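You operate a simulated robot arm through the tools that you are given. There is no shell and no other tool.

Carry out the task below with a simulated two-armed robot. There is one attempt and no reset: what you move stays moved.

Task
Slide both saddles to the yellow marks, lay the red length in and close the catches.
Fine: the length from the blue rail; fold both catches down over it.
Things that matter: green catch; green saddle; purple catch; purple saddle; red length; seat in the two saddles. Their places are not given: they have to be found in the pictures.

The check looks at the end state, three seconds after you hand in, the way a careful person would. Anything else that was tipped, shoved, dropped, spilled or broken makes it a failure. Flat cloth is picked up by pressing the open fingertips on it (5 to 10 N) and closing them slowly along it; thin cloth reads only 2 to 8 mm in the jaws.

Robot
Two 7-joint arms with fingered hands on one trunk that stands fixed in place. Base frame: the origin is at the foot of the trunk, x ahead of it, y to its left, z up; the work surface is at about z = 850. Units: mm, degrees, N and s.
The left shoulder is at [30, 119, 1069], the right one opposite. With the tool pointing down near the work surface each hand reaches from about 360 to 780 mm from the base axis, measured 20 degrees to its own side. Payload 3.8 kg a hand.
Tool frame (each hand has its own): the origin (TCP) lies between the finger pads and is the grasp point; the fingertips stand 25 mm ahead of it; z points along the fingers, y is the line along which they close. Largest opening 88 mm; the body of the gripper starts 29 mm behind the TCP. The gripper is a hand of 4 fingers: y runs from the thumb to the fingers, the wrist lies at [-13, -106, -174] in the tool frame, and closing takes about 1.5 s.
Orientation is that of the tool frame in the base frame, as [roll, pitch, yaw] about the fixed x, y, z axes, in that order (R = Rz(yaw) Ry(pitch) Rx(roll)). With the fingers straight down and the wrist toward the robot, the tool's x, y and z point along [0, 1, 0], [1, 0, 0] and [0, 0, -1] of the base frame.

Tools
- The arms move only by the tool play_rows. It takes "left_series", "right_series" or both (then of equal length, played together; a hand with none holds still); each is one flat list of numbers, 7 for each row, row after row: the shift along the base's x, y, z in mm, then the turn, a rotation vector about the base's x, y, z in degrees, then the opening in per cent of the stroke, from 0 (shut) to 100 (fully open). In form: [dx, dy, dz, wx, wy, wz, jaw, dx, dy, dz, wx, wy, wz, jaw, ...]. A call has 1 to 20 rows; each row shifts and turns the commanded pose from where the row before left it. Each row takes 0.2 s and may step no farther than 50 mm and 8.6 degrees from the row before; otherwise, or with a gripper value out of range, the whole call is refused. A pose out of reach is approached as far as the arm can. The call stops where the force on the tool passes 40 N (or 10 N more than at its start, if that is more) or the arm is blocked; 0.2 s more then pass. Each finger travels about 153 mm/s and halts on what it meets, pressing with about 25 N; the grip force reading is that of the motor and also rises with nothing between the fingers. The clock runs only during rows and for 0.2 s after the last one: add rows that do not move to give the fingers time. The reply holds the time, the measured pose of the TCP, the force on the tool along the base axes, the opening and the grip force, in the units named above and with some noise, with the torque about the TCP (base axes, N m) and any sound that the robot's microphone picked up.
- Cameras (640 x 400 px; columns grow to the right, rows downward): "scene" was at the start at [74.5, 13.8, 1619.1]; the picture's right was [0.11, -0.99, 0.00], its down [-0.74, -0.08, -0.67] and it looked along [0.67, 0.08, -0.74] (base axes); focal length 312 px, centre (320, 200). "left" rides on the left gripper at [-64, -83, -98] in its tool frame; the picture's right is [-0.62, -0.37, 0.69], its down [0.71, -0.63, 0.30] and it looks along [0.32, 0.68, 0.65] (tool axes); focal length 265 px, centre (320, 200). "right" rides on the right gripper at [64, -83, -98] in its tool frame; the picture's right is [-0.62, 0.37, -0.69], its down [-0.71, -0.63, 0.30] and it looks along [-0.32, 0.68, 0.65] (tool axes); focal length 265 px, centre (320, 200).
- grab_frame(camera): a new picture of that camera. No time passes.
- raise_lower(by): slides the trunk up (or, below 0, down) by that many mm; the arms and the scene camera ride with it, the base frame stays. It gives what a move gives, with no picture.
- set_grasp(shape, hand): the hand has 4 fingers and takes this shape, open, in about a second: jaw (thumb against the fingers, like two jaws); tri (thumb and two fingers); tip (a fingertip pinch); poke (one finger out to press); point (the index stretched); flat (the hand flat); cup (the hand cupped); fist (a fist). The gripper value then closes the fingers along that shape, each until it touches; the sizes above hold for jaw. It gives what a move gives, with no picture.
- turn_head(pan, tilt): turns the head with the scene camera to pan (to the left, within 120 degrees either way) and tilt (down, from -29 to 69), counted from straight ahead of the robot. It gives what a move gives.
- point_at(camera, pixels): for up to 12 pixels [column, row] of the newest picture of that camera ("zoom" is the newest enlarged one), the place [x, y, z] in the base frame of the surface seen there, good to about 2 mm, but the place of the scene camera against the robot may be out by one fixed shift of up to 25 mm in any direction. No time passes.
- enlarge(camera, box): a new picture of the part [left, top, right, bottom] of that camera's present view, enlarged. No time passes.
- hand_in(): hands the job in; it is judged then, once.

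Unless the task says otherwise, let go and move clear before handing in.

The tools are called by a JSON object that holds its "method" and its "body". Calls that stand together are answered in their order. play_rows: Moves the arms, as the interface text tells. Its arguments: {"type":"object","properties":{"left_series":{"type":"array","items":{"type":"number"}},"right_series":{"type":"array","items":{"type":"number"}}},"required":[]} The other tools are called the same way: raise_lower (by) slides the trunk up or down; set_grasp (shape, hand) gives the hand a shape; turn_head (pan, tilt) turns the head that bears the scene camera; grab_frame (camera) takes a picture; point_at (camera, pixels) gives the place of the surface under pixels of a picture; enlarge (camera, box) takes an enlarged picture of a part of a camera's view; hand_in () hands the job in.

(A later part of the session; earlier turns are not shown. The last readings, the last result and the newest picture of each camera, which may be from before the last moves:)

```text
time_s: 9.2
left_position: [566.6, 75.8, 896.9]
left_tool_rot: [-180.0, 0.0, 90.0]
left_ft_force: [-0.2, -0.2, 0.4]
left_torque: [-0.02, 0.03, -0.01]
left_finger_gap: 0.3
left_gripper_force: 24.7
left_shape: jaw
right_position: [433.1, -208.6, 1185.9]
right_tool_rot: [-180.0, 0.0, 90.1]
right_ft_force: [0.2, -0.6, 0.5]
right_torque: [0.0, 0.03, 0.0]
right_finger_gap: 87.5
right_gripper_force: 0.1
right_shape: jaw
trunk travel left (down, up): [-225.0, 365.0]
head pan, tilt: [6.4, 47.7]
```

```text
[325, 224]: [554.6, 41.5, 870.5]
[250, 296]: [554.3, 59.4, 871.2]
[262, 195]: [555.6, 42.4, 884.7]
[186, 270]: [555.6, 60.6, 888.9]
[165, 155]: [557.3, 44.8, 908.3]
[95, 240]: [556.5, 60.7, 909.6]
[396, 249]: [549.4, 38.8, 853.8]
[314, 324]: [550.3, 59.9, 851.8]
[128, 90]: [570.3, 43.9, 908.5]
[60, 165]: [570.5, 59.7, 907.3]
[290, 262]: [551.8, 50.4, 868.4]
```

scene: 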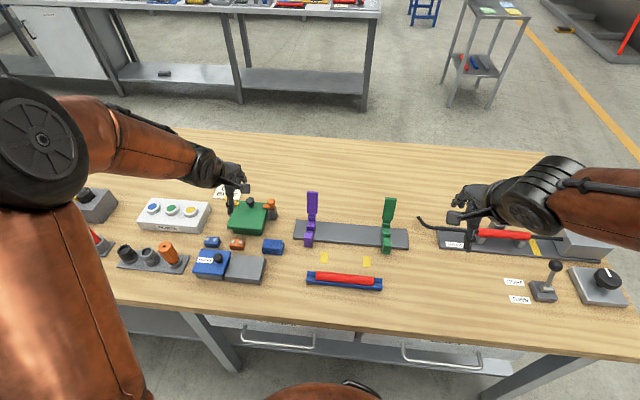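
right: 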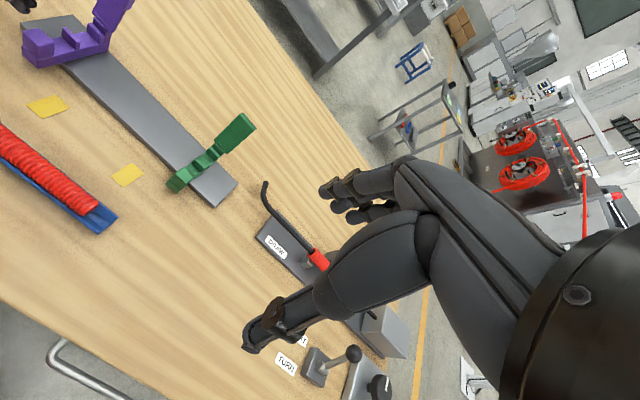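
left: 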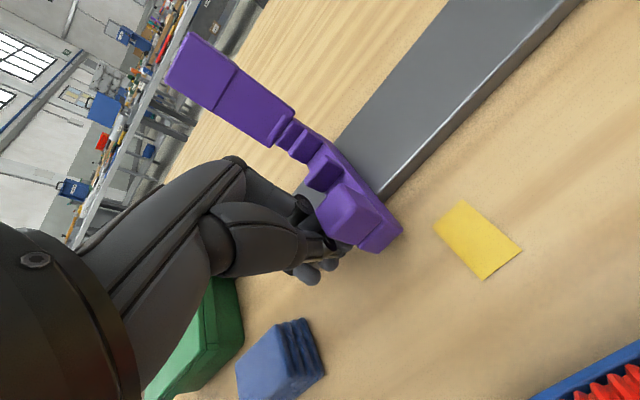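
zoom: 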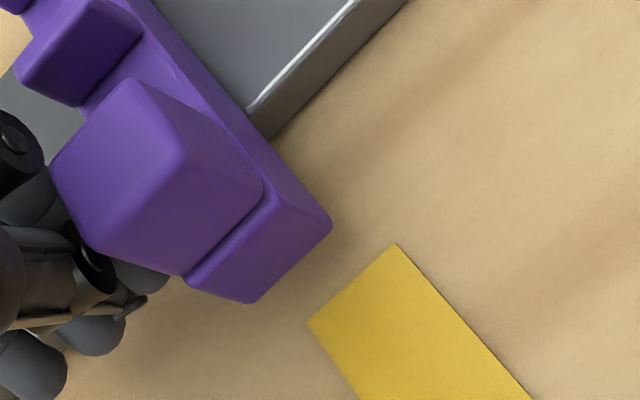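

The saddle spans y≈41–60.5 (center ≈50.8) against the mark's 39–58 (center ≈48.3), so about 2.5 mm more. I'll nudge that, then back off sideways and up.

{"method": "play_rows", "body": {"left_series": [0, -2.5, 0, 0, 0, 0, 0, 0, 0, 0, 0, 0, 0, 0, 0, 0, 0, 0, 0, 0, 0]}}

{"method": "enlarge", "body": {"camera": "left", "box": [300, 160, 500, 285]}}

{"method": "point_at", "body": {"camera": "zoom", "pixels": [[325, 224], [250, 296], [262, 195], [186, 270], [165, 155], [95, 240], [128, 90], [60, 165], [290, 262]]}}

{"method": "enlarge", "body": {"camera": "right", "box": [0, 0, 160, 130]}}

```text
time_s: 10.0
left_position: [565.8, 73.2, 897.9]
left_tool_rot: [-180.0, 0.0, 90.0]
left_ft_force: [-0.1, 0.2, -0.8]
left_torque: [0.0, -0.01, 0.02]
left_finger_gap: 0.0
left_gripper_force: 24.6
left_shape: jaw
right_position: [433.7, -208.6, 1186.6]
right_tool_rot: [-179.9, 0.0, 89.9]
right_ft_force: [-0.5, 0.2, 1.0]
right_torque: [-0.01, -0.01, -0.02]
right_finger_gap: 87.5
right_gripper_force: 0.0
right_shape: jaw
trunk travel left (down, up): [-225.0, 365.0]
head pan, tilt: [6.4, 47.7]
```

```text
3.20 times, centred on (400, 222) of left
```

zoom: 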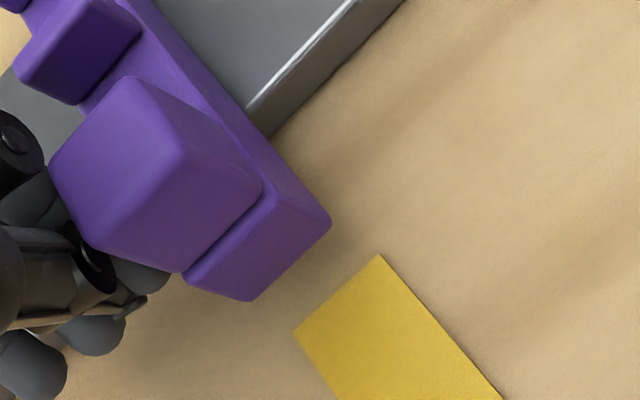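

```text
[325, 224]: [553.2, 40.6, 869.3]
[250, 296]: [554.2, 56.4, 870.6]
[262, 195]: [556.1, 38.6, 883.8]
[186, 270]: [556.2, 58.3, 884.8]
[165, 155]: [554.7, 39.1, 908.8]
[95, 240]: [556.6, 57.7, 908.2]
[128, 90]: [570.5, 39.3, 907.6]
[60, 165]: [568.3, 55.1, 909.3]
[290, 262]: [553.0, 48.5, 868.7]
```

```text
3.08 times, centred on (80, 65) of right
```

zoom: 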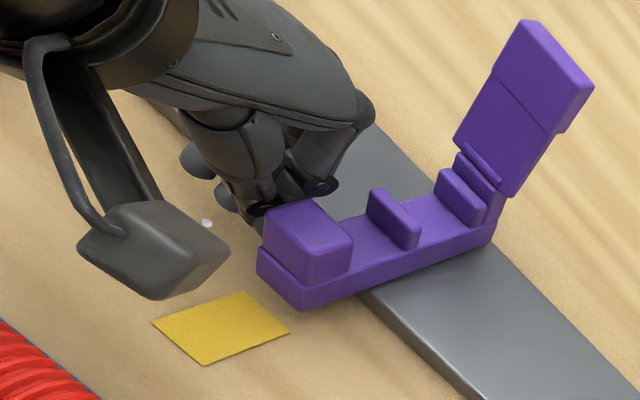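

The purple saddle is now centered at y≈48.3, on its mark. I'll back the left hand away, and check obstacles on the green side (black hook, DRAW plate) for the right hand.

{"method": "play_rows", "body": {"left_series": [0, 8, 0, 0, 0, 0, 0, 0, 10, 0, 0, 0, 0, 0, 0, 0, 20, 0, 0, 0, 0, 0, 0, 0, 40, 0, 0, 0, 0, 0, 0, 0, 40, 0, 0, 0, 0, 0, 0, 0, 50, 0, 0, 0, 0, 0, -10, 45, 50, 0, 0, 0, 0, 0, -10, 49, 0, 0, 0, 0, 0, 0, -10, 49, 0, 0, 0, 0, 0, 0]}}

{"method": "enlarge", "body": {"camera": "scene", "box": [370, 180, 490, 270]}}

{"method": "point_at", "body": {"camera": "zoom", "pixels": [[255, 195], [265, 210], [310, 240], [370, 290], [370, 250], [385, 310], [400, 260], [480, 210], [380, 275], [430, 330]]}}

{"method": "point_at", "body": {"camera": "right", "pixels": [[265, 185], [268, 205], [285, 232], [258, 236], [268, 222], [175, 185], [170, 190]]}}

```text
refused: -10 is not a number from 0 to 100
```

```text
4.44 times, centred on (430, 225) of scene
```

zoom: 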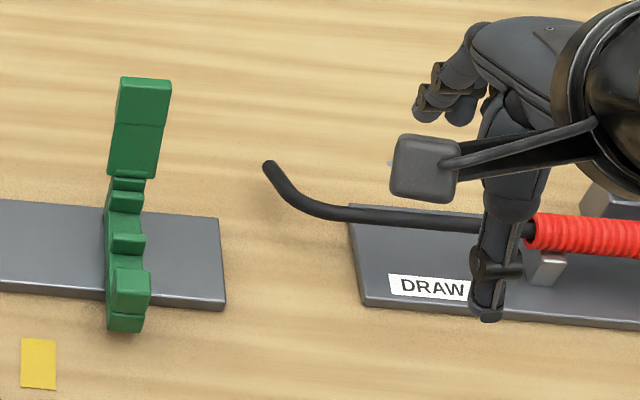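

```text
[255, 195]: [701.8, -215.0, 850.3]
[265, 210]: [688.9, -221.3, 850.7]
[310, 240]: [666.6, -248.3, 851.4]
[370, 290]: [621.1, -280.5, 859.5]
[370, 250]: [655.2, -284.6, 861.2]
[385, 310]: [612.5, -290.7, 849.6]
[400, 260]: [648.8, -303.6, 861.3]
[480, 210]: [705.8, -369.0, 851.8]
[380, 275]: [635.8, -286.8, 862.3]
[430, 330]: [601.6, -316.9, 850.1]
```

```text
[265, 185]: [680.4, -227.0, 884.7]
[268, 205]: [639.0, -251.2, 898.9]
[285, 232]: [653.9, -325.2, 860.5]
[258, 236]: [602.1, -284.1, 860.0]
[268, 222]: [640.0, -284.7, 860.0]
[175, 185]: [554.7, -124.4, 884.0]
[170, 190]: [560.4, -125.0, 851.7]
```

The left call was refused from a misplaced value. The hook (y≤-220) and DRAW plate (y≤-284) are clear of the green side at x≈566. I'll retreat the left hand and bring the right hand, shut, to above the green saddle's outer side.

{"method": "play_rows", "body": {"left_series": [0, 8, 0, 0, 0, 0, 0, 0, 10, 0, 0, 0, 0, 0, 0, 0, 20, 0, 0, 0, 0, 0, 0, 40, 0, 0, 0, 0, 0, 0, 40, 0, 0, 0, 0, 0, 0, 40, 0, 0, 0, 0, 0, 30, 35, 0, 0, 0, 0, -10, 40, 25, 0, 0, 0, 0, -10, 45, 0, 0, 0, 0, 0, -10, 40, 0, 0, 0, 0, 0], "right_series": [44, 16, 0, 0, 0, 0, 0, 44, 16, 0, 0, 0, 0, 0, 44, 16, 0, 0, 0, 0, 0, 0, 0, -41, 0, 0, 0, 0, 0, 0, -41, 0, 0, 0, 0, 0, 0, -41, 0, 0, 0, 0, 0, 0, -41, 0, 0, 0, 0, 0, 0, -41, 0, 0, 0, 0, 0, 0, -41, 0, 0, 0, 0, 0, 0, 0, 0, 0, 0, 0]}}

{"method": "grab_frame", "body": {"camera": "right"}}

{"method": "grab_frame", "body": {"camera": "scene"}}

```text
time_s: 12.2
left_position: [533.2, 249.5, 1096.0]
left_tool_rot: [179.9, -0.1, 89.9]
left_ft_force: [-1.0, 0.4, 0.4]
left_torque: [0.01, -0.02, 0.0]
left_finger_gap: 0.2
left_gripper_force: 24.9
left_shape: jaw
right_position: [567.5, -161.2, 939.5]
right_tool_rot: [179.9, 0.0, 90.0]
right_ft_force: [0.1, 0.0, -0.4]
right_torque: [-0.02, 0.03, -0.01]
right_finger_gap: 0.0
right_gripper_force: 25.1
right_shape: jaw
trunk travel left (down, up): [-225.0, 365.0]
head pan, tilt: [6.4, 47.7]
```

```text
taken
```

right: 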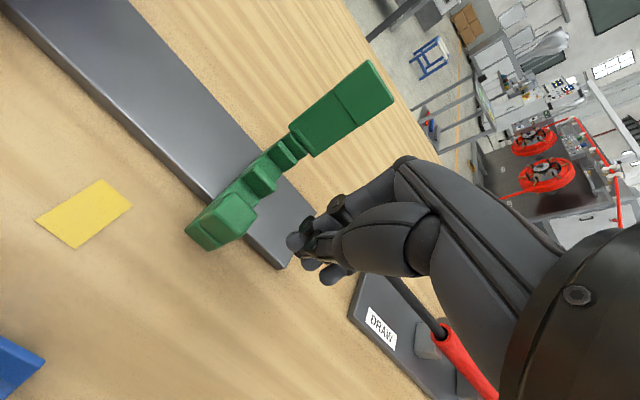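

```text
taken
```

scene: 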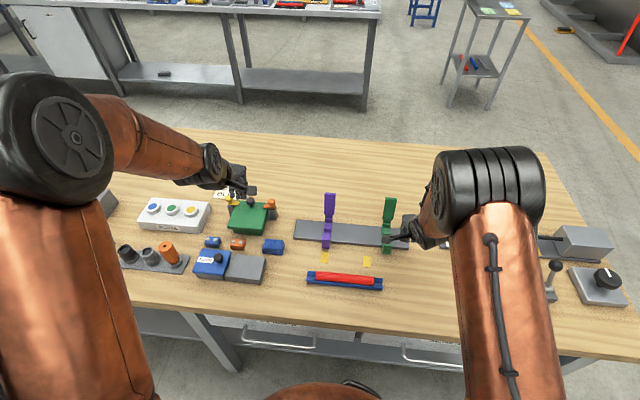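

The right hand is beside the green saddle. I'll read the green block's corners (about (225,200)) and the mark's corners (38,220), (104,181), (131,208), (70,247).

{"method": "point_at", "body": {"camera": "right", "pixels": [[40, 219], [103, 183], [128, 206], [72, 245], [85, 213]]}}

{"method": "enlarge", "body": {"camera": "right", "box": [170, 170, 290, 265]}}

{"method": "point_at", "body": {"camera": "zoom", "pixels": [[250, 120], [330, 190], [220, 320], [130, 220], [95, 280], [200, 370], [230, 200], [150, 330]]}}

```text
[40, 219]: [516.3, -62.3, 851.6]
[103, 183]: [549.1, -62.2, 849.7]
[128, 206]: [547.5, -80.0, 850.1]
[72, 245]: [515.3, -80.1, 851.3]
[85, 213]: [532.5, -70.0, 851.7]
```

```text
4.21 times, centred on (230, 218) of right
```

zoom: 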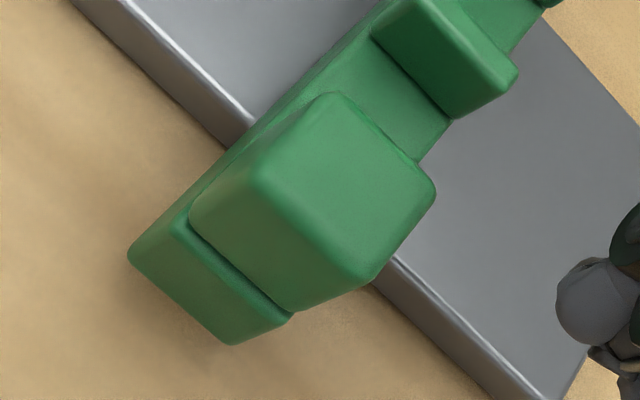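

```text
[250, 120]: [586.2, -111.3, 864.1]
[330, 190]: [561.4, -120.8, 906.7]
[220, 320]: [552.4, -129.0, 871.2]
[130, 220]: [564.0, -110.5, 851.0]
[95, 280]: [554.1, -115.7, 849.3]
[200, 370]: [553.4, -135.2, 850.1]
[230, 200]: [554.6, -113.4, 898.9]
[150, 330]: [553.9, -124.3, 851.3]
```

{"method": "point_at", "body": {"camera": "zoom", "pixels": [[325, 100], [268, 175], [368, 272], [430, 185], [138, 250], [230, 338], [200, 205], [295, 305]]}}

```text
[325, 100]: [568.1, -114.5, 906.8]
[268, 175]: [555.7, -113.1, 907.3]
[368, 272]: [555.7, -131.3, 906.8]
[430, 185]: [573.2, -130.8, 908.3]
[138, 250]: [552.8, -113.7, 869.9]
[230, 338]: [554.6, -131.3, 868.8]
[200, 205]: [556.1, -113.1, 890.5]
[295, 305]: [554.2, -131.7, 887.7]
```

Green spans y≈-112.5 to -132 (center ≈-122.3) and its mark centers at y≈-71.2, so the target TCP is y≈-96.8 by mirror of the left. I'll go down and push to about y=-99, then measure.

{"method": "play_rows", "body": {"right_series": [0, 0, -21, 0, 0, 0, 0, 0, 0, -20.5, 0, 0, 0, 0, 0, 5, 0, 0, 0, 0, 0, 0, 5, 0, 0, 0, 0, 0, 0, 5, 0, 0, 0, 0, 0, 0, 5, 0, 0, 0, 0, 0, 0, 5, 0, 0, 0, 0, 0, 0, 5, 0, 0, 0, 0, 0, 0, 5, 0, 0, 0, 0, 0, 0, 5, 0, 0, 0, 0, 0, 0, 5, 0, 0, 0, 0, 0, 0, 5, 0, 0, 0, 0, 0, 0, 4, 0, 0, 0, 0, 0, 0, 4, 0, 0, 0, 0, 0, 0, 4, 0, 0, 0, 0, 0, 0, 0, 0, 0, 0, 0, 0]}}

{"method": "grab_frame", "body": {"camera": "right"}}

{"method": "enlarge", "body": {"camera": "right", "box": [140, 160, 340, 285]}}

```text
time_s: 15.6
left_position: [535.4, 248.6, 1096.1]
left_tool_rot: [-180.0, 0.0, 90.0]
left_ft_force: [0.4, 1.0, 0.8]
left_torque: [0.01, 0.01, -0.06]
left_finger_gap: 0.0
left_gripper_force: 24.9
left_shape: jaw
right_position: [566.8, -98.2, 899.2]
right_tool_rot: [180.0, 0.0, 90.0]
right_ft_force: [-1.0, -0.5, -0.3]
right_torque: [0.0, -0.02, -0.02]
right_finger_gap: 0.0
right_gripper_force: 25.1
right_shape: jaw
trunk travel left (down, up): [-225.0, 365.0]
head pan, tilt: [6.4, 47.7]
```

```text
taken
```

right: 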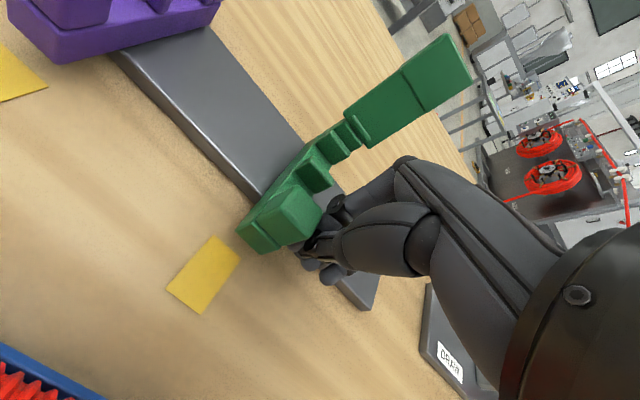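

```text
3.20 times, centred on (240, 222) of right
```

zoom: 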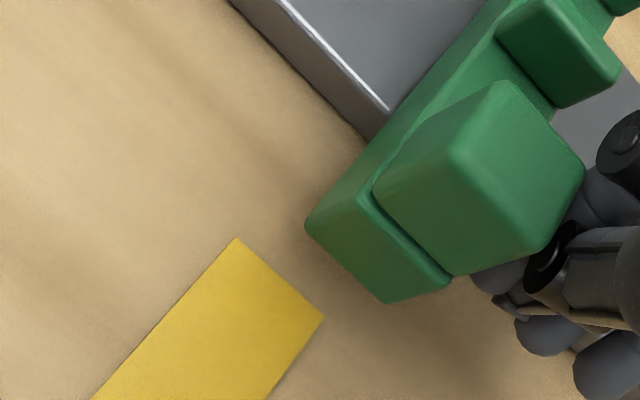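

{"method": "point_at", "body": {"camera": "zoom", "pixels": [[312, 224], [387, 296], [378, 193], [450, 270], [455, 158], [540, 245], [510, 88], [577, 165], [237, 243], [320, 316], [350, 262]]}}

```text
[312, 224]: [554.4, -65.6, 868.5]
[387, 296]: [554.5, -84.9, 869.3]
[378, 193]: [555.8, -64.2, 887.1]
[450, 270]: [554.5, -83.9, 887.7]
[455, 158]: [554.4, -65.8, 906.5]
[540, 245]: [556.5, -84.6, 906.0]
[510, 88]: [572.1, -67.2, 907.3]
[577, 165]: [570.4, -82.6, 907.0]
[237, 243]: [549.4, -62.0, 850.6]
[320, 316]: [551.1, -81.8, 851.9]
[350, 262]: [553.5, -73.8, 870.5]
```

Green center is now y≈-74.6 against the mark's ≈-71.5, so it needs 3 mm more.

{"method": "play_rows", "body": {"right_series": [0, 3, 0, 0, 0, 0, 0, 0, 0, 0, 0, 0, 0, 0, 0, 0, 0, 0, 0, 0, 0]}}

{"method": "enlarge", "body": {"camera": "right", "box": [140, 160, 340, 285]}}

{"method": "point_at", "body": {"camera": "zoom", "pixels": [[312, 224], [387, 296], [378, 193], [450, 270], [455, 158], [540, 245], [510, 88], [577, 165], [260, 258], [350, 262]]}}

```text
time_s: 16.4
left_position: [536.0, 247.5, 1095.8]
left_tool_rot: [-180.0, 0.0, 90.0]
left_ft_force: [0.1, 0.9, 0.1]
left_torque: [0.01, -0.03, -0.03]
left_finger_gap: 0.2
left_gripper_force: 25.3
left_shape: jaw
right_position: [565.1, -94.3, 899.2]
right_tool_rot: [180.0, 0.0, 90.1]
right_ft_force: [0.1, -0.6, -0.6]
right_torque: [-0.02, 0.03, -0.01]
right_finger_gap: 0.0
right_gripper_force: 25.0
right_shape: jaw
trunk travel left (down, up): [-225.0, 365.0]
head pan, tilt: [6.4, 47.7]
```

```text
3.20 times, centred on (240, 222) of right
```

zoom: 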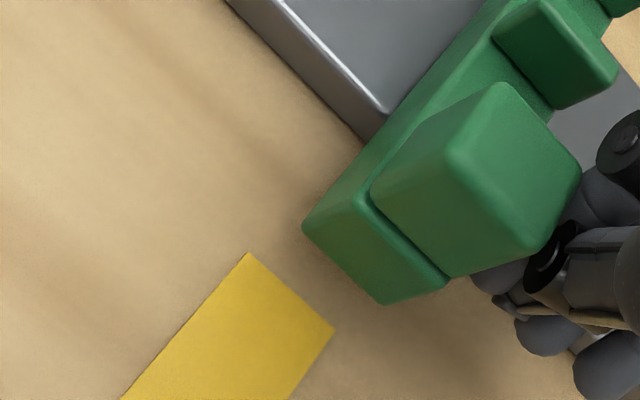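

```text
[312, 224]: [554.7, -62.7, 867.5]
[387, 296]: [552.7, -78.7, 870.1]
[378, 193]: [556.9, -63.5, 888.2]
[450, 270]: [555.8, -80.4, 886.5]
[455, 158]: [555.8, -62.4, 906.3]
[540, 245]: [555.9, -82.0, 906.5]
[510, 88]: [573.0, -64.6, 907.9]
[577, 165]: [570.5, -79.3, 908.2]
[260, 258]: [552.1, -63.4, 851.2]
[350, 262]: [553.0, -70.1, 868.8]
```

Green center is at y≈-71.6, on its mark. I'll retreat the right hand to the side and up, and open the left hand partway to see where its pads sit.

{"method": "play_rows", "body": {"left_series": [0, 0, 0, 0, 0, 0, 55, 0, 0, 0, 0, 0, 0, 55, 0, 0, 0, 0, 0, 0, 55, 0, 0, 0, 0, 0, 0, 55, 0, 0, 0, 0, 0, 0, 55, 0, 0, 0, 0, 0, 0, 55, 0, 0, 0, 0, 0, 0, 55, 0, 0, 0, 0, 0, 0, 55, 0, 0, 0, 0, 0, 0, 55, 0, 0, 0, 0, 0, 0, 55], "right_series": [0, -8, 0, 0, 0, 0, 0, 0, -10, 0, 0, 0, 0, 0, 0, 0, 20, 0, 0, 0, 0, 0, 0, 40, 0, 0, 0, 0, 0, 0, 40, 0, 0, 0, 0, 0, 0, 40, 0, 0, 0, 0, -10, -20, 40, 0, 0, 0, 0, -20, -35, 25, 0, 0, 0, 0, -20, -35, 0, 0, 0, 0, 0, -20, -35, 0, 0, 0, 0, 0]}}

{"method": "grab_frame", "body": {"camera": "left"}}

{"method": "grab_frame", "body": {"camera": "right"}}

{"method": "enlarge", "body": {"camera": "scene", "box": [270, 170, 430, 310]}}

```text
time_s: 18.6
left_position: [534.6, 245.7, 1097.7]
left_tool_rot: [180.0, 0.0, 90.0]
left_ft_force: [0.8, -0.2, -1.2]
left_torque: [0.03, 0.02, -0.02]
left_finger_gap: 48.6
left_gripper_force: 0.1
left_shape: jaw
right_position: [495.8, -239.7, 1104.7]
right_tool_rot: [179.9, 0.0, 90.0]
right_ft_force: [0.6, -0.7, 0.2]
right_torque: [0.02, 0.03, 0.02]
right_finger_gap: 0.1
right_gripper_force: 25.1
right_shape: jaw
trunk travel left (down, up): [-225.0, 365.0]
head pan, tilt: [6.4, 47.7]
```

```text
taken
```

left: 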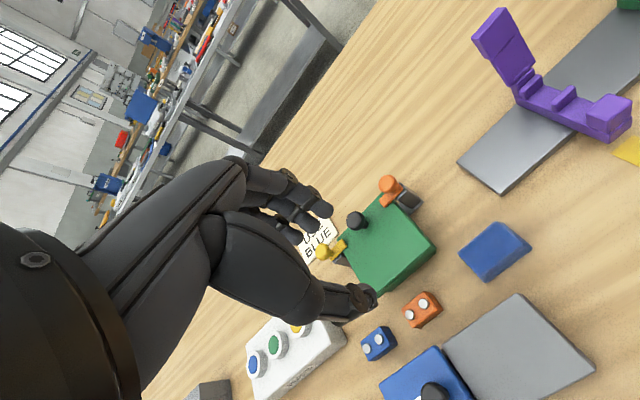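

```text
taken
```

right: 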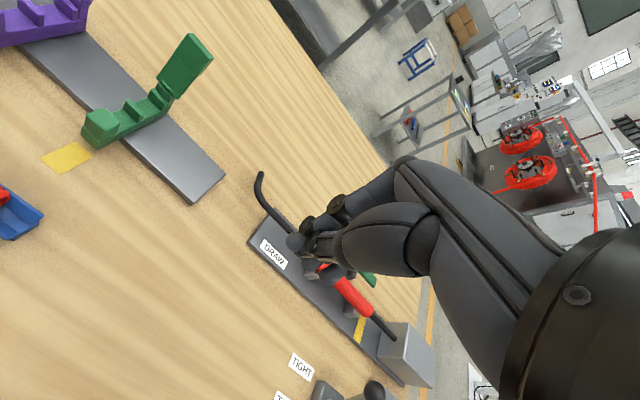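

```text
2.86 times, centred on (350, 240) of scene
```

zoom: 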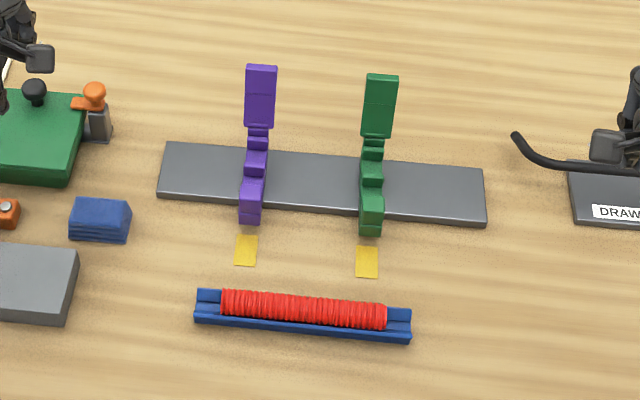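

Both saddles now line up with their yellow marks. Next I'll read the left hand's pad positions with the jaw half open (thumb near (365,300), fingers near (320,205)).

{"method": "enlarge", "body": {"camera": "left", "box": [260, 150, 400, 330]}}

{"method": "point_at", "body": {"camera": "zoom", "pixels": [[340, 325], [330, 300], [345, 340], [300, 350], [265, 130], [250, 110], [240, 150], [255, 140], [215, 160], [170, 210], [225, 180], [185, 195]]}}

```text
2.22 times, centred on (330, 240) of left
```

zoom: 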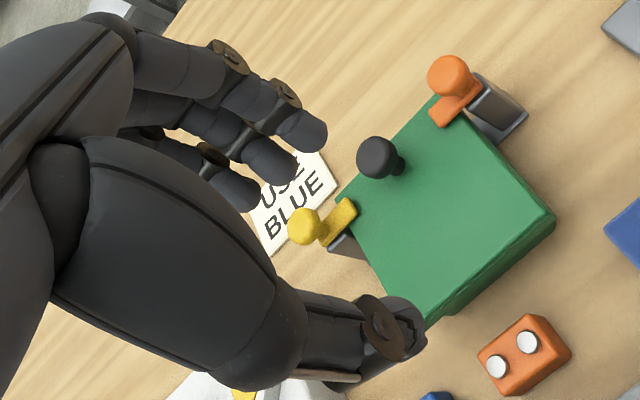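

```text
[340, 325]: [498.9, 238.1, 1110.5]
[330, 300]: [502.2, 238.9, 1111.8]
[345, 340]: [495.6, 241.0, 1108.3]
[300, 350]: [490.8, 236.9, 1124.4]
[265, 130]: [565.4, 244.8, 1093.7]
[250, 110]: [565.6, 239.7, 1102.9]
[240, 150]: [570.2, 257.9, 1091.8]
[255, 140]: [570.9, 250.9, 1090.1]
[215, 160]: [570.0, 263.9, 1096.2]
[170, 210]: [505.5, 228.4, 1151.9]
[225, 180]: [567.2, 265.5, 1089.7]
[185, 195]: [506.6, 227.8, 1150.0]
```

{"method": "point_at", "body": {"camera": "zoom", "pixels": [[410, 325], [415, 350], [420, 310], [395, 305], [360, 375], [320, 130], [310, 145], [290, 165], [275, 180], [250, 195], [235, 200], [305, 115]]}}

```text
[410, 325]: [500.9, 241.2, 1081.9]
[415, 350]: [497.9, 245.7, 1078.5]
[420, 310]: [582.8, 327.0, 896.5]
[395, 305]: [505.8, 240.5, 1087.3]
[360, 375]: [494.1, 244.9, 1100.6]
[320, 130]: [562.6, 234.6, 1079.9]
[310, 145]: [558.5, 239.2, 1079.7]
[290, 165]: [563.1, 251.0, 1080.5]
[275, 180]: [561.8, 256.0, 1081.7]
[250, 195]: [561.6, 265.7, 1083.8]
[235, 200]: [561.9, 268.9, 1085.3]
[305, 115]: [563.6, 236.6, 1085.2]
```

The pads read: thumb at about TCP_x-36 and fingers at about TCP_x+27 at this opening, with tips 20–25 mm below the TCP and the fingers spread from TCP_y-12 to TCP_y+25. I'll bring the left hand over the middle of the hose at a safe height to measure it.

{"method": "play_rows", "body": {"left_series": [-12.5, -43, -10, 0, 0, 0, 55, -12.5, -43, -10, 0, 0, 0, 55, -12.5, -43, -10, 0, 0, 0, 55, -12.5, -43, -10, 0, 0, 0, 55, -12.5, -43, -10, 0, 0, 0, 55, -12.5, -43, -10, 0, 0, 0, 55, 0, 0, 0, 0, 0, 0, 55]}}

{"method": "grab_frame", "body": {"camera": "left"}}

{"method": "grab_frame", "body": {"camera": "scene"}}

```text
time_s: 20.2
left_position: [459.6, -11.3, 1038.6]
left_tool_rot: [-180.0, 0.2, 89.9]
left_ft_force: [-0.4, -0.2, 0.4]
left_torque: [-0.02, 0.02, 0.0]
left_finger_gap: 48.4
left_gripper_force: 0.0
left_shape: jaw
right_position: [496.1, -237.4, 1104.4]
right_tool_rot: [-180.0, 0.1, 90.0]
right_ft_force: [0.5, 0.5, -0.5]
right_torque: [-0.04, -0.01, -0.01]
right_finger_gap: 0.0
right_gripper_force: 25.2
right_shape: jaw
trunk travel left (down, up): [-225.0, 365.0]
head pan, tilt: [6.4, 47.7]
```

```text
taken
```

left: 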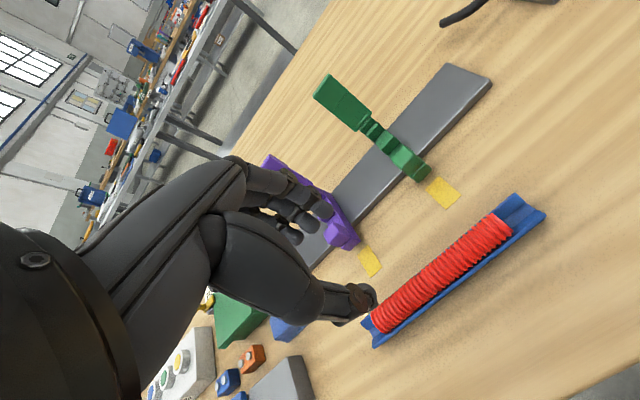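

```text
taken
```

scene: 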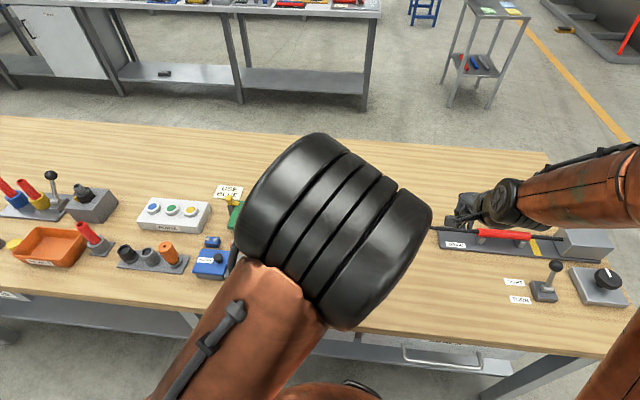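

The left camera sees the full hose, blue rail, both saddles and marks. I'll zoom to measure the hose ends, centerline and rail walls, plus the seat ribs.

{"method": "enlarge", "body": {"camera": "left", "box": [350, 185, 560, 355]}}

{"method": "point_at", "body": {"camera": "zoom", "pixels": [[430, 85], [470, 120], [450, 95], [380, 150], [260, 235], [140, 320], [95, 350], [60, 380], [500, 30], [590, 75], [540, 90], [200, 340]]}}

{"method": "point_at", "body": {"camera": "zoom", "pixels": [[425, 120], [365, 160], [310, 190], [250, 230], [340, 205], [400, 165], [300, 240], [445, 140], [330, 175], [350, 195]]}}

{"method": "enlarge", "body": {"camera": "left", "box": [240, 100, 480, 290]}}

```text
2.35 times, centred on (455, 270) of left
```

zoom: 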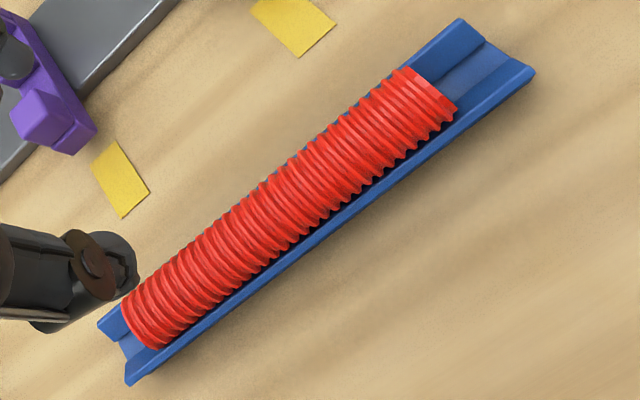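

```text
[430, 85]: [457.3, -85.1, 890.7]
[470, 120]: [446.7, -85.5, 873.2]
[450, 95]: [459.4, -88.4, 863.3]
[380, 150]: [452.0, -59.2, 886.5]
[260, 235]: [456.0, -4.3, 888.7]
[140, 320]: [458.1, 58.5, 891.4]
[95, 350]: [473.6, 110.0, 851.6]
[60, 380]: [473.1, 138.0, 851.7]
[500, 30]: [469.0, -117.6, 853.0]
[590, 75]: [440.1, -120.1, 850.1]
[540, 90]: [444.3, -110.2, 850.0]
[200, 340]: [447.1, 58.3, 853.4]
```

```text
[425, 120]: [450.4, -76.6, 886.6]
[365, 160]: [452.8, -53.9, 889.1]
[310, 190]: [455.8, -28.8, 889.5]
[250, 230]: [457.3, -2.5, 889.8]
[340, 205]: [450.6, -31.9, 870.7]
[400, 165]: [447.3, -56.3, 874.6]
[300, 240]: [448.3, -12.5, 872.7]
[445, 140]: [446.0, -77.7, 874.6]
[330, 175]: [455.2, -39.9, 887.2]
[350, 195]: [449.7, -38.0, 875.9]
```

```text
2.11 times, centred on (360, 195) of left
```

zoom: 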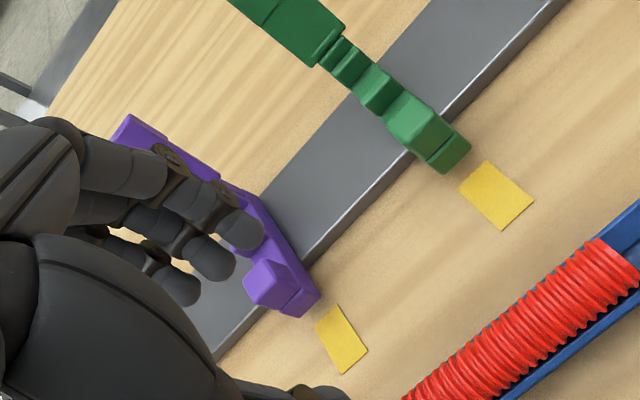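

The hose runs y≈-86 to +63 at x≈460, with its top at z≈891 and the trough floor at z≈863. I'll zoom on the hose's end for its diameter and on the green saddle for the rib gap.

{"method": "enlarge", "body": {"camera": "left", "box": [460, 185, 560, 265]}}

{"method": "point_at", "body": {"camera": "zoom", "pixels": [[220, 165], [250, 200], [280, 230], [305, 255], [320, 275], [200, 180], [180, 190], [150, 180], [330, 200], [400, 200], [290, 300], [240, 180]]}}

{"method": "enlarge", "body": {"camera": "left", "box": [340, 90, 450, 190]}}

{"method": "point_at", "body": {"camera": "zoom", "pixels": [[115, 130], [135, 150], [160, 170], [180, 190], [200, 200], [215, 215], [235, 225], [250, 240], [270, 260], [300, 280], [330, 260], [100, 110]]}}

```text
5.00 times, centred on (510, 225) of left
```

zoom: 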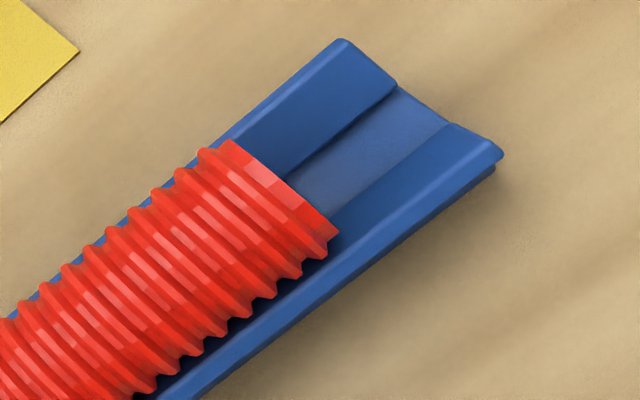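

```text
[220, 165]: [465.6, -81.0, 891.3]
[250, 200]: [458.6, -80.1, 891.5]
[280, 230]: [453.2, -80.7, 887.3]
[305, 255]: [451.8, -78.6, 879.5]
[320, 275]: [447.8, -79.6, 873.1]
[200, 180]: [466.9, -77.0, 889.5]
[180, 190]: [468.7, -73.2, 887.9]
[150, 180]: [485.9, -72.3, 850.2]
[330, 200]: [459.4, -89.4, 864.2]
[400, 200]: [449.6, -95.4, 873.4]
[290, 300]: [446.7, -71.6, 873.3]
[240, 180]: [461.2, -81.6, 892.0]
```

```text
4.00 times, centred on (395, 140) of left
```

zoom: 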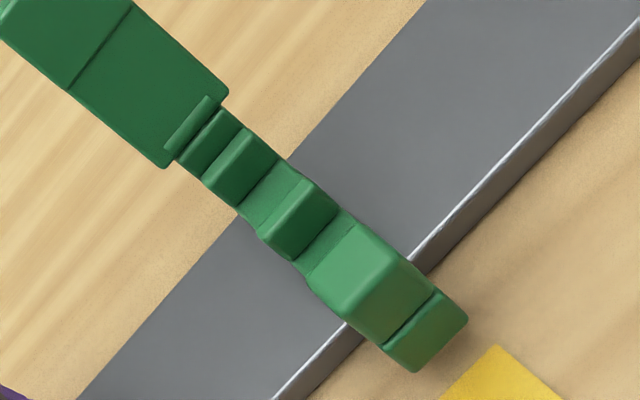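

```text
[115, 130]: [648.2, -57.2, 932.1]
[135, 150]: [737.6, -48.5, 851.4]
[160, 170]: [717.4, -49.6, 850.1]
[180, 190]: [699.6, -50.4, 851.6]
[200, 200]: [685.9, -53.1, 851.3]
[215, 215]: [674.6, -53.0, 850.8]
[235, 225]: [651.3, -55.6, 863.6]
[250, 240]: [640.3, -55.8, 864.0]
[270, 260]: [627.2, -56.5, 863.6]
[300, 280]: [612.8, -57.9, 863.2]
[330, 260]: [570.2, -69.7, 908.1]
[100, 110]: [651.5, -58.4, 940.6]
```

The hose has radius ≈10 with its center at z≈882, x≈460, and the trough walls top out at z≈873.5. I'll read the rib positions along the green saddle's midline.

{"method": "point_at", "body": {"camera": "zoom", "pixels": [[205, 140], [222, 152], [232, 150], [245, 160], [255, 175], [265, 190], [278, 200], [290, 205], [300, 215], [312, 225], [322, 240], [335, 255]]}}

{"method": "enlarge", "body": {"camera": "left", "box": [360, 110, 420, 160]}}

{"method": "point_at", "body": {"camera": "zoom", "pixels": [[120, 120], [140, 140], [175, 140], [190, 170], [215, 175], [240, 190], [265, 205], [290, 215], [320, 235], [345, 250], [380, 270], [400, 290]]}}

```text
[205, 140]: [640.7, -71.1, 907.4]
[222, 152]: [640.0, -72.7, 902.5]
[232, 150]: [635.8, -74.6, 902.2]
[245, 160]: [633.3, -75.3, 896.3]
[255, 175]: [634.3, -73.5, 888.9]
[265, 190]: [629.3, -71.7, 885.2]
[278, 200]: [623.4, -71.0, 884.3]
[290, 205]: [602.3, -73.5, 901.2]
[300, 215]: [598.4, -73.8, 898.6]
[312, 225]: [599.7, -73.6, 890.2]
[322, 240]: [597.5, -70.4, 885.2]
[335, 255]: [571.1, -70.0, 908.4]
```

```text
8.00 times, centred on (390, 135) of left
```

zoom: 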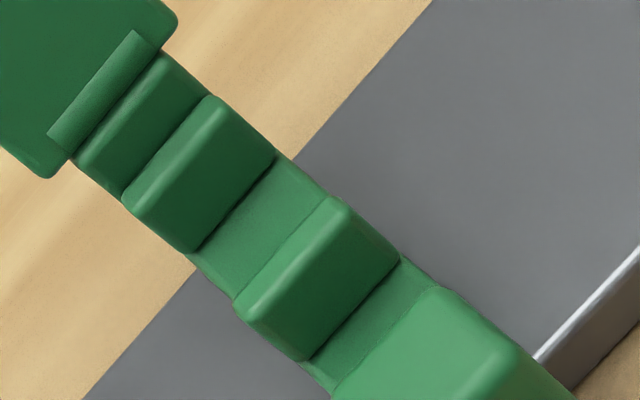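

```text
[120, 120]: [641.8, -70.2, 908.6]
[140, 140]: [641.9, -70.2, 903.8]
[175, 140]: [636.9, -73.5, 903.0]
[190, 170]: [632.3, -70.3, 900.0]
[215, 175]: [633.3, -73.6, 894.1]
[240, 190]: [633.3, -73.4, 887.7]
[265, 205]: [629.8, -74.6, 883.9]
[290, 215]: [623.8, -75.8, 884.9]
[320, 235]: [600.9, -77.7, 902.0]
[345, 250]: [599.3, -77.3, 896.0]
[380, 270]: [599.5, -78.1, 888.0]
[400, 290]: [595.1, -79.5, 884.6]
```

The seat gap is x≈605.5–633 (center ≈619, floor z≈884.5, ribs up to z≈900), so the 20 mm hose fits with about 3.5 mm on each side. I'll lower the left hand over the hose middle with about a 40 mm opening, stopping at z≈918 to check.

{"method": "play_rows", "body": {"left_series": [0, 0, -30, 0, 0, 0, 46, 0, 0, -30, 0, 0, 0, 46, 0, 0, -30, 0, 0, 0, 46, 0, 0, -20, 0, 0, 0, 46, 0, 0, -10, 0, 0, 0, 46, 0, 0, 0, 0, 0, 0, 46]}}

{"method": "grab_frame", "body": {"camera": "left"}}

{"method": "grab_frame", "body": {"camera": "right"}}

```text
time_s: 21.6
left_position: [460.1, -10.1, 916.6]
left_tool_rot: [180.0, 0.1, 90.1]
left_ft_force: [-0.4, 0.0, 0.4]
left_torque: [0.07, -0.02, -0.03]
left_finger_gap: 40.7
left_gripper_force: 0.0
left_shape: jaw
right_position: [495.6, -238.9, 1103.9]
right_tool_rot: [-180.0, 0.0, 90.0]
right_ft_force: [0.9, 0.1, 0.7]
right_torque: [0.01, 0.01, -0.01]
right_finger_gap: 0.0
right_gripper_force: 25.0
right_shape: jaw
trunk travel left (down, up): [-225.0, 365.0]
head pan, tilt: [6.4, 47.7]
```

```text
taken
```

left: 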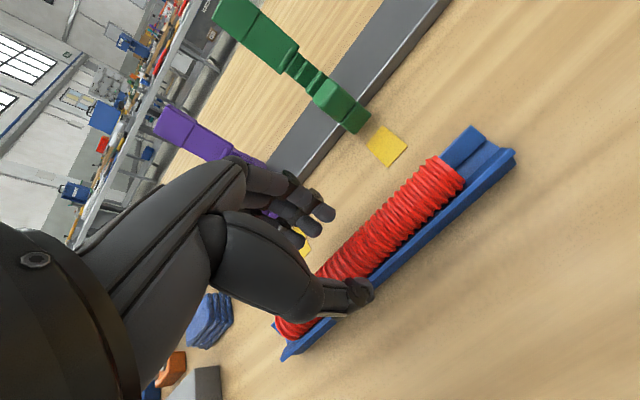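

```text
taken
```

right: 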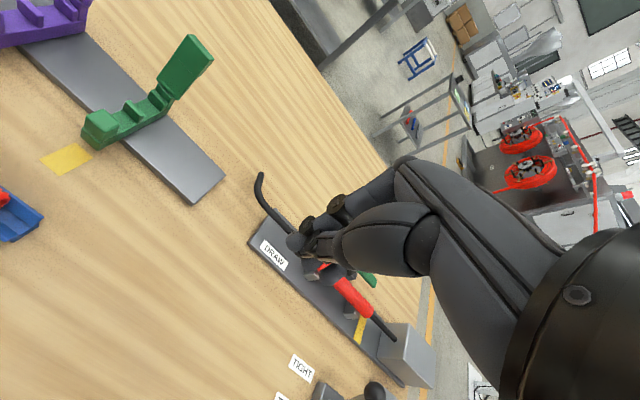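

The hand straddles the hose at its middle, thumb at (365,290) on the near side and fingers at (320,215) on the far side. I'll check their tip heights against the trough walls.

{"method": "enlarge", "body": {"camera": "left", "box": [270, 170, 420, 330]}}

{"method": "point_at", "body": {"camera": "zoom", "pixels": [[325, 300], [330, 315], [310, 290], [275, 110], [285, 105], [250, 135], [260, 145], [220, 165], [210, 160], [380, 180], [430, 220], [330, 260]]}}

```text
2.50 times, centred on (345, 250) of left
```

zoom: 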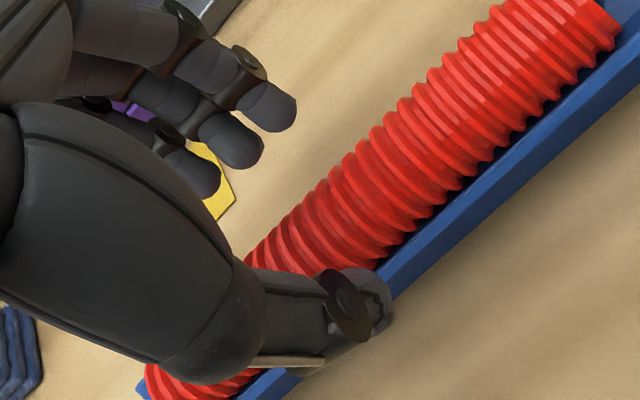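

```text
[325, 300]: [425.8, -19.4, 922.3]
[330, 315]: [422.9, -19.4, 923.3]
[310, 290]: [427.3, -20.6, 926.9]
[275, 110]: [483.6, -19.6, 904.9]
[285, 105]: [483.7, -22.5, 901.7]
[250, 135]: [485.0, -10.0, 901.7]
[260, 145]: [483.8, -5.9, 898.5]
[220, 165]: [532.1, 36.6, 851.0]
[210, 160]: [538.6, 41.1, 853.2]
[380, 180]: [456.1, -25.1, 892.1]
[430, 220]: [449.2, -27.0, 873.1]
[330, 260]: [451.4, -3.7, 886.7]
```

The fingertips read z≈898 at TCP 916.6, so their lowest point is about 22 mm below the TCP. I'll lower to TCP z≈900 (tips ≈877, just above the walls) and close slowly.

{"method": "play_rows", "body": {"left_series": [0, 0, -8, 0, 0, 0, 46, 0, 0, -8, 0, 0, 0, 46, 0, 0, 0, 0, 0, 0, 46, 0, 0, 0, 0, 0, 0, 40, 0, 0, 0, 0, 0, 0, 34, 0, 0, 0, 0, 0, 0, 29, 0, 0, 0, 0, 0, 0, 25, 0, 0, 0, 0, 0, 0, 22, 0, 0, 0, 0, 0, 0, 18, 0, 0, 0, 0, 0, 0, 12, 0, 0, 0, 0, 0, 0, 6, 0, 0, 0, 0, 0, 0, 0, 0, 0, 0, 0, 0, 0, 0]}}

{"method": "grab_frame", "body": {"camera": "left"}}

{"method": "enlarge", "body": {"camera": "left", "box": [250, 130, 520, 360]}}

```text
time_s: 24.4
left_position: [461.0, -11.3, 902.0]
left_tool_rot: [-180.0, 0.0, 90.0]
left_ft_force: [-0.4, 1.0, 2.8]
left_torque: [-0.01, 0.04, -0.08]
left_finger_gap: 17.2
left_gripper_force: 25.2
left_shape: jaw
right_position: [496.0, -238.5, 1104.8]
right_tool_rot: [180.0, 0.0, 89.9]
right_ft_force: [-0.3, -0.5, 0.3]
right_torque: [0.02, 0.01, -0.02]
right_finger_gap: 0.2
right_gripper_force: 25.4
right_shape: jaw
trunk travel left (down, up): [-225.0, 365.0]
head pan, tilt: [6.4, 47.7]
```

```text
taken
```

left: 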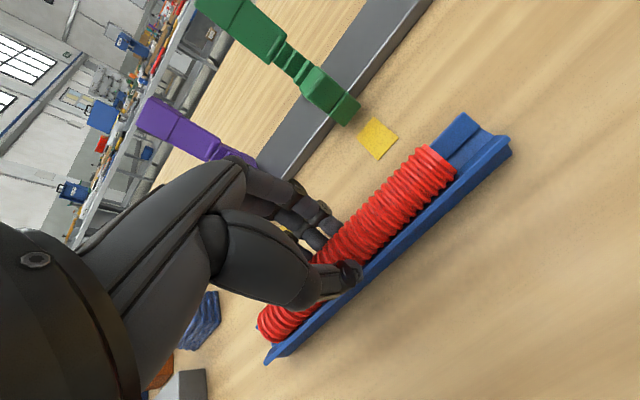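

```text
1.74 times, centred on (385, 245) of left
```

zoom: 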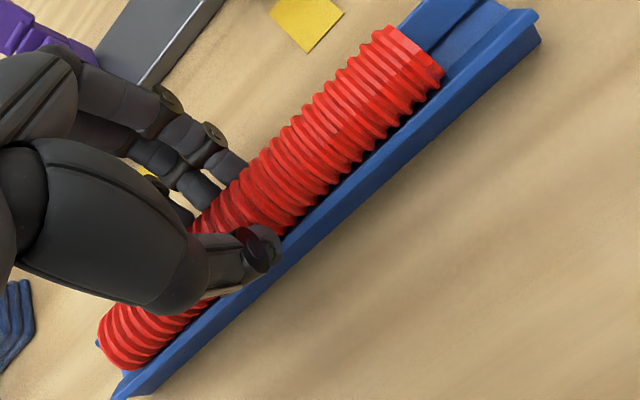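

The fingers hold the hose with a 17.2 mm gap. I'll lift gently and check that it comes along.

{"method": "play_rows", "body": {"left_series": [0, 0, 3, 0, 0, 0, 0, 0, 0, 5, 0, 0, 0, 0, 0, 0, 8, 0, 0, 0, 0, 0, 0, 10, 0, 0, 0, 0, 0, 0, 12, 0, 0, 0, 0, 0, 0, 12, 0, 0, 0, 0, 0, 0, 0, 0, 0, 0, 0]}}

{"method": "grab_frame", "body": {"camera": "left"}}

{"method": "grab_frame", "body": {"camera": "right"}}

```text
time_s: 26.0
left_position: [460.4, -10.9, 950.4]
left_tool_rot: [180.0, 0.0, 90.0]
left_ft_force: [0.1, 0.0, -1.1]
left_torque: [-0.01, 0.03, 0.0]
left_finger_gap: 16.9
left_gripper_force: 24.3
left_shape: jaw
right_position: [496.3, -239.6, 1103.9]
right_tool_rot: [-180.0, -0.1, 90.0]
right_ft_force: [0.3, 0.1, -0.5]
right_torque: [0.0, 0.01, 0.01]
right_finger_gap: 0.1
right_gripper_force: 24.9
right_shape: jaw
trunk travel left (down, up): [-225.0, 365.0]
head pan, tilt: [6.4, 47.7]
```

```text
taken
```

left: 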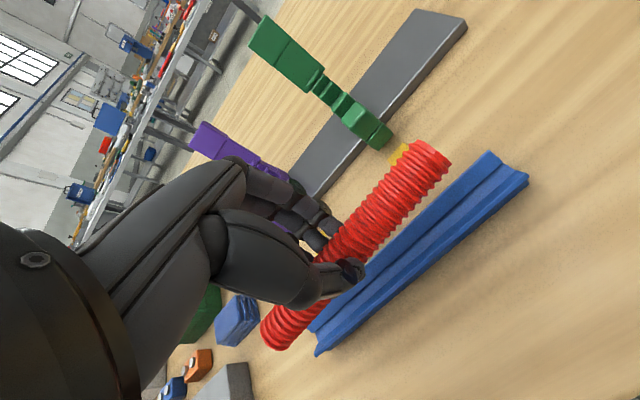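

```text
taken
```

right: 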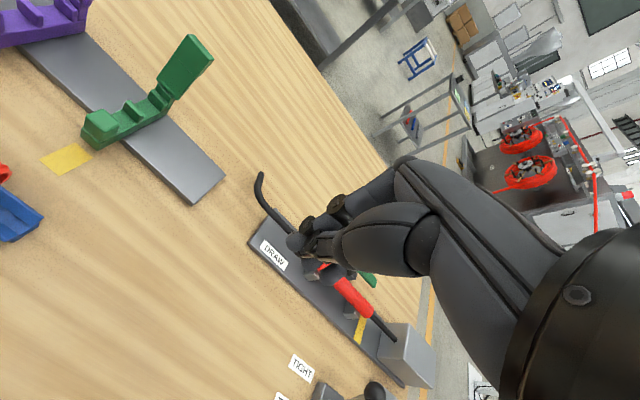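

The hose is lifted and straight, clear of the blue rail. I'll measure its ends, height and angle relative to the TCP.

{"method": "enlarge", "body": {"camera": "left", "box": [250, 120, 470, 360]}}

{"method": "point_at", "body": {"camera": "zoom", "pixels": [[390, 50], [420, 75], [435, 95], [370, 80], [400, 110], [340, 110], [370, 140], [310, 150], [115, 340], [100, 330], [130, 350], [110, 310]]}}

```text
1.67 times, centred on (360, 240) of left
```

zoom: 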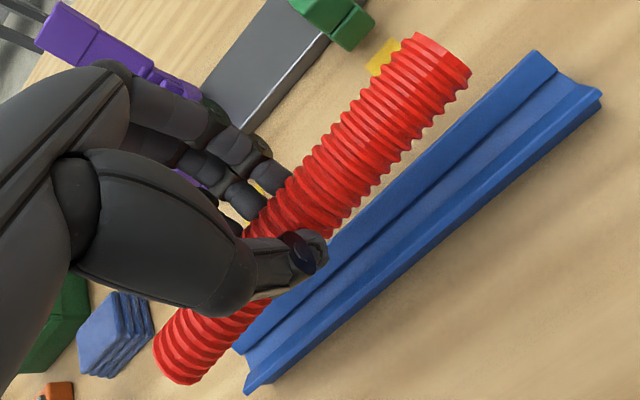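

```text
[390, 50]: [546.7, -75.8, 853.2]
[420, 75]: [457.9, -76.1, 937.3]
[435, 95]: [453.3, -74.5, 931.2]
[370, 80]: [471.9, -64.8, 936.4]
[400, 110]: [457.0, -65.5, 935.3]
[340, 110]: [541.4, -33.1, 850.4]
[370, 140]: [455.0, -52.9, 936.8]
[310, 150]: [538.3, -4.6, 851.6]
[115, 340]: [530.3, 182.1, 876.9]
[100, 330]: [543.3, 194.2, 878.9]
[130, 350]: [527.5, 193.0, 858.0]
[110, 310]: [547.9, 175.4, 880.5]
```

I'll take more points along the hose's crest: right end near (425,55) and left end near (185,345).

{"method": "point_at", "body": {"camera": "zoom", "pixels": [[430, 50], [425, 65], [440, 60], [450, 80], [395, 85], [355, 125], [330, 155], [180, 340], [190, 350], [200, 340], [215, 330], [170, 355]]}}

```text
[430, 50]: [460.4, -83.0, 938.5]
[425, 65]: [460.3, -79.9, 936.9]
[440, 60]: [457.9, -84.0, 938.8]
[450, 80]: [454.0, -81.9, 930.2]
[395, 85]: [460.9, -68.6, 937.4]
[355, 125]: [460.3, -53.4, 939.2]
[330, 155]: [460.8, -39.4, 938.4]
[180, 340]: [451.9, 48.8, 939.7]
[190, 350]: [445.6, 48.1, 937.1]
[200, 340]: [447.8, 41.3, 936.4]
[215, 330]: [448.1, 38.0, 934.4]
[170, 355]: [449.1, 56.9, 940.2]
```

The crest reads x≈464.5 at y≈-65 but only ≈454 at y≈+43, so the hose sits yawed about 5.6° in the hand while staying level (top ≈939). I'll rise a little and turn the hand -5.6° about z to square it, then re-measure.

{"method": "play_rows", "body": {"left_series": [0, 0, 6, 0, 0, -2, 0, 0, 0, 6, 0, 0, -2, 0, 0, 0, 0, 0, 0, -1.6, 0, 0, 0, 0, 0, 0, 0, 0]}}

{"method": "enlarge", "body": {"camera": "left", "box": [250, 120, 470, 360]}}

{"method": "point_at", "body": {"camera": "zoom", "pixels": [[430, 50], [395, 55], [450, 80], [375, 80], [400, 110], [360, 90], [390, 120], [180, 340], [190, 350], [200, 340], [160, 330], [170, 355]]}}

```text
time_s: 27.0
left_position: [458.7, -11.9, 963.2]
left_tool_rot: [-180.0, 0.0, 84.4]
left_ft_force: [-0.4, 0.1, 0.3]
left_torque: [-0.02, -0.05, 0.01]
left_finger_gap: 17.0
left_gripper_force: 24.4
left_shape: jaw
right_position: [497.4, -239.5, 1104.5]
right_tool_rot: [-179.9, 0.0, 90.1]
right_ft_force: [0.0, -0.7, 0.2]
right_torque: [0.0, -0.02, 0.01]
right_finger_gap: 0.0
right_gripper_force: 25.4
right_shape: jaw
trunk travel left (down, up): [-225.0, 365.0]
head pan, tilt: [6.4, 47.7]
```

```text
1.67 times, centred on (360, 240) of left
```

zoom: 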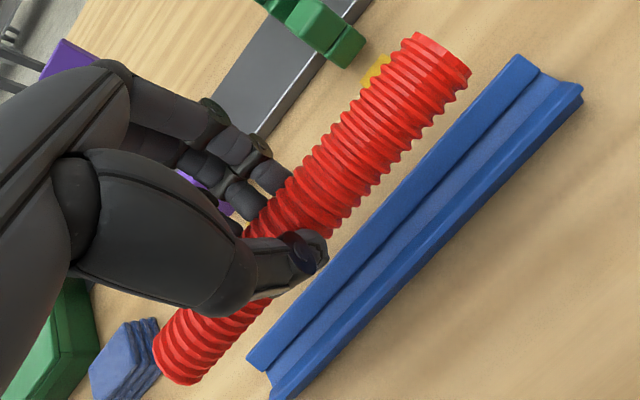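

```text
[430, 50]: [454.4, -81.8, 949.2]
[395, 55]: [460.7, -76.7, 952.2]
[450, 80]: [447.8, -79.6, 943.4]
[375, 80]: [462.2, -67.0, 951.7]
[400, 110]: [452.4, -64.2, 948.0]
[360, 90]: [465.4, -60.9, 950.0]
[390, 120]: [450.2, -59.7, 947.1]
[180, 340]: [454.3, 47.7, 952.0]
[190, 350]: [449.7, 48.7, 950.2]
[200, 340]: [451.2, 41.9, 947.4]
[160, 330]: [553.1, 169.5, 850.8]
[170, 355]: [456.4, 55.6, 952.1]
```

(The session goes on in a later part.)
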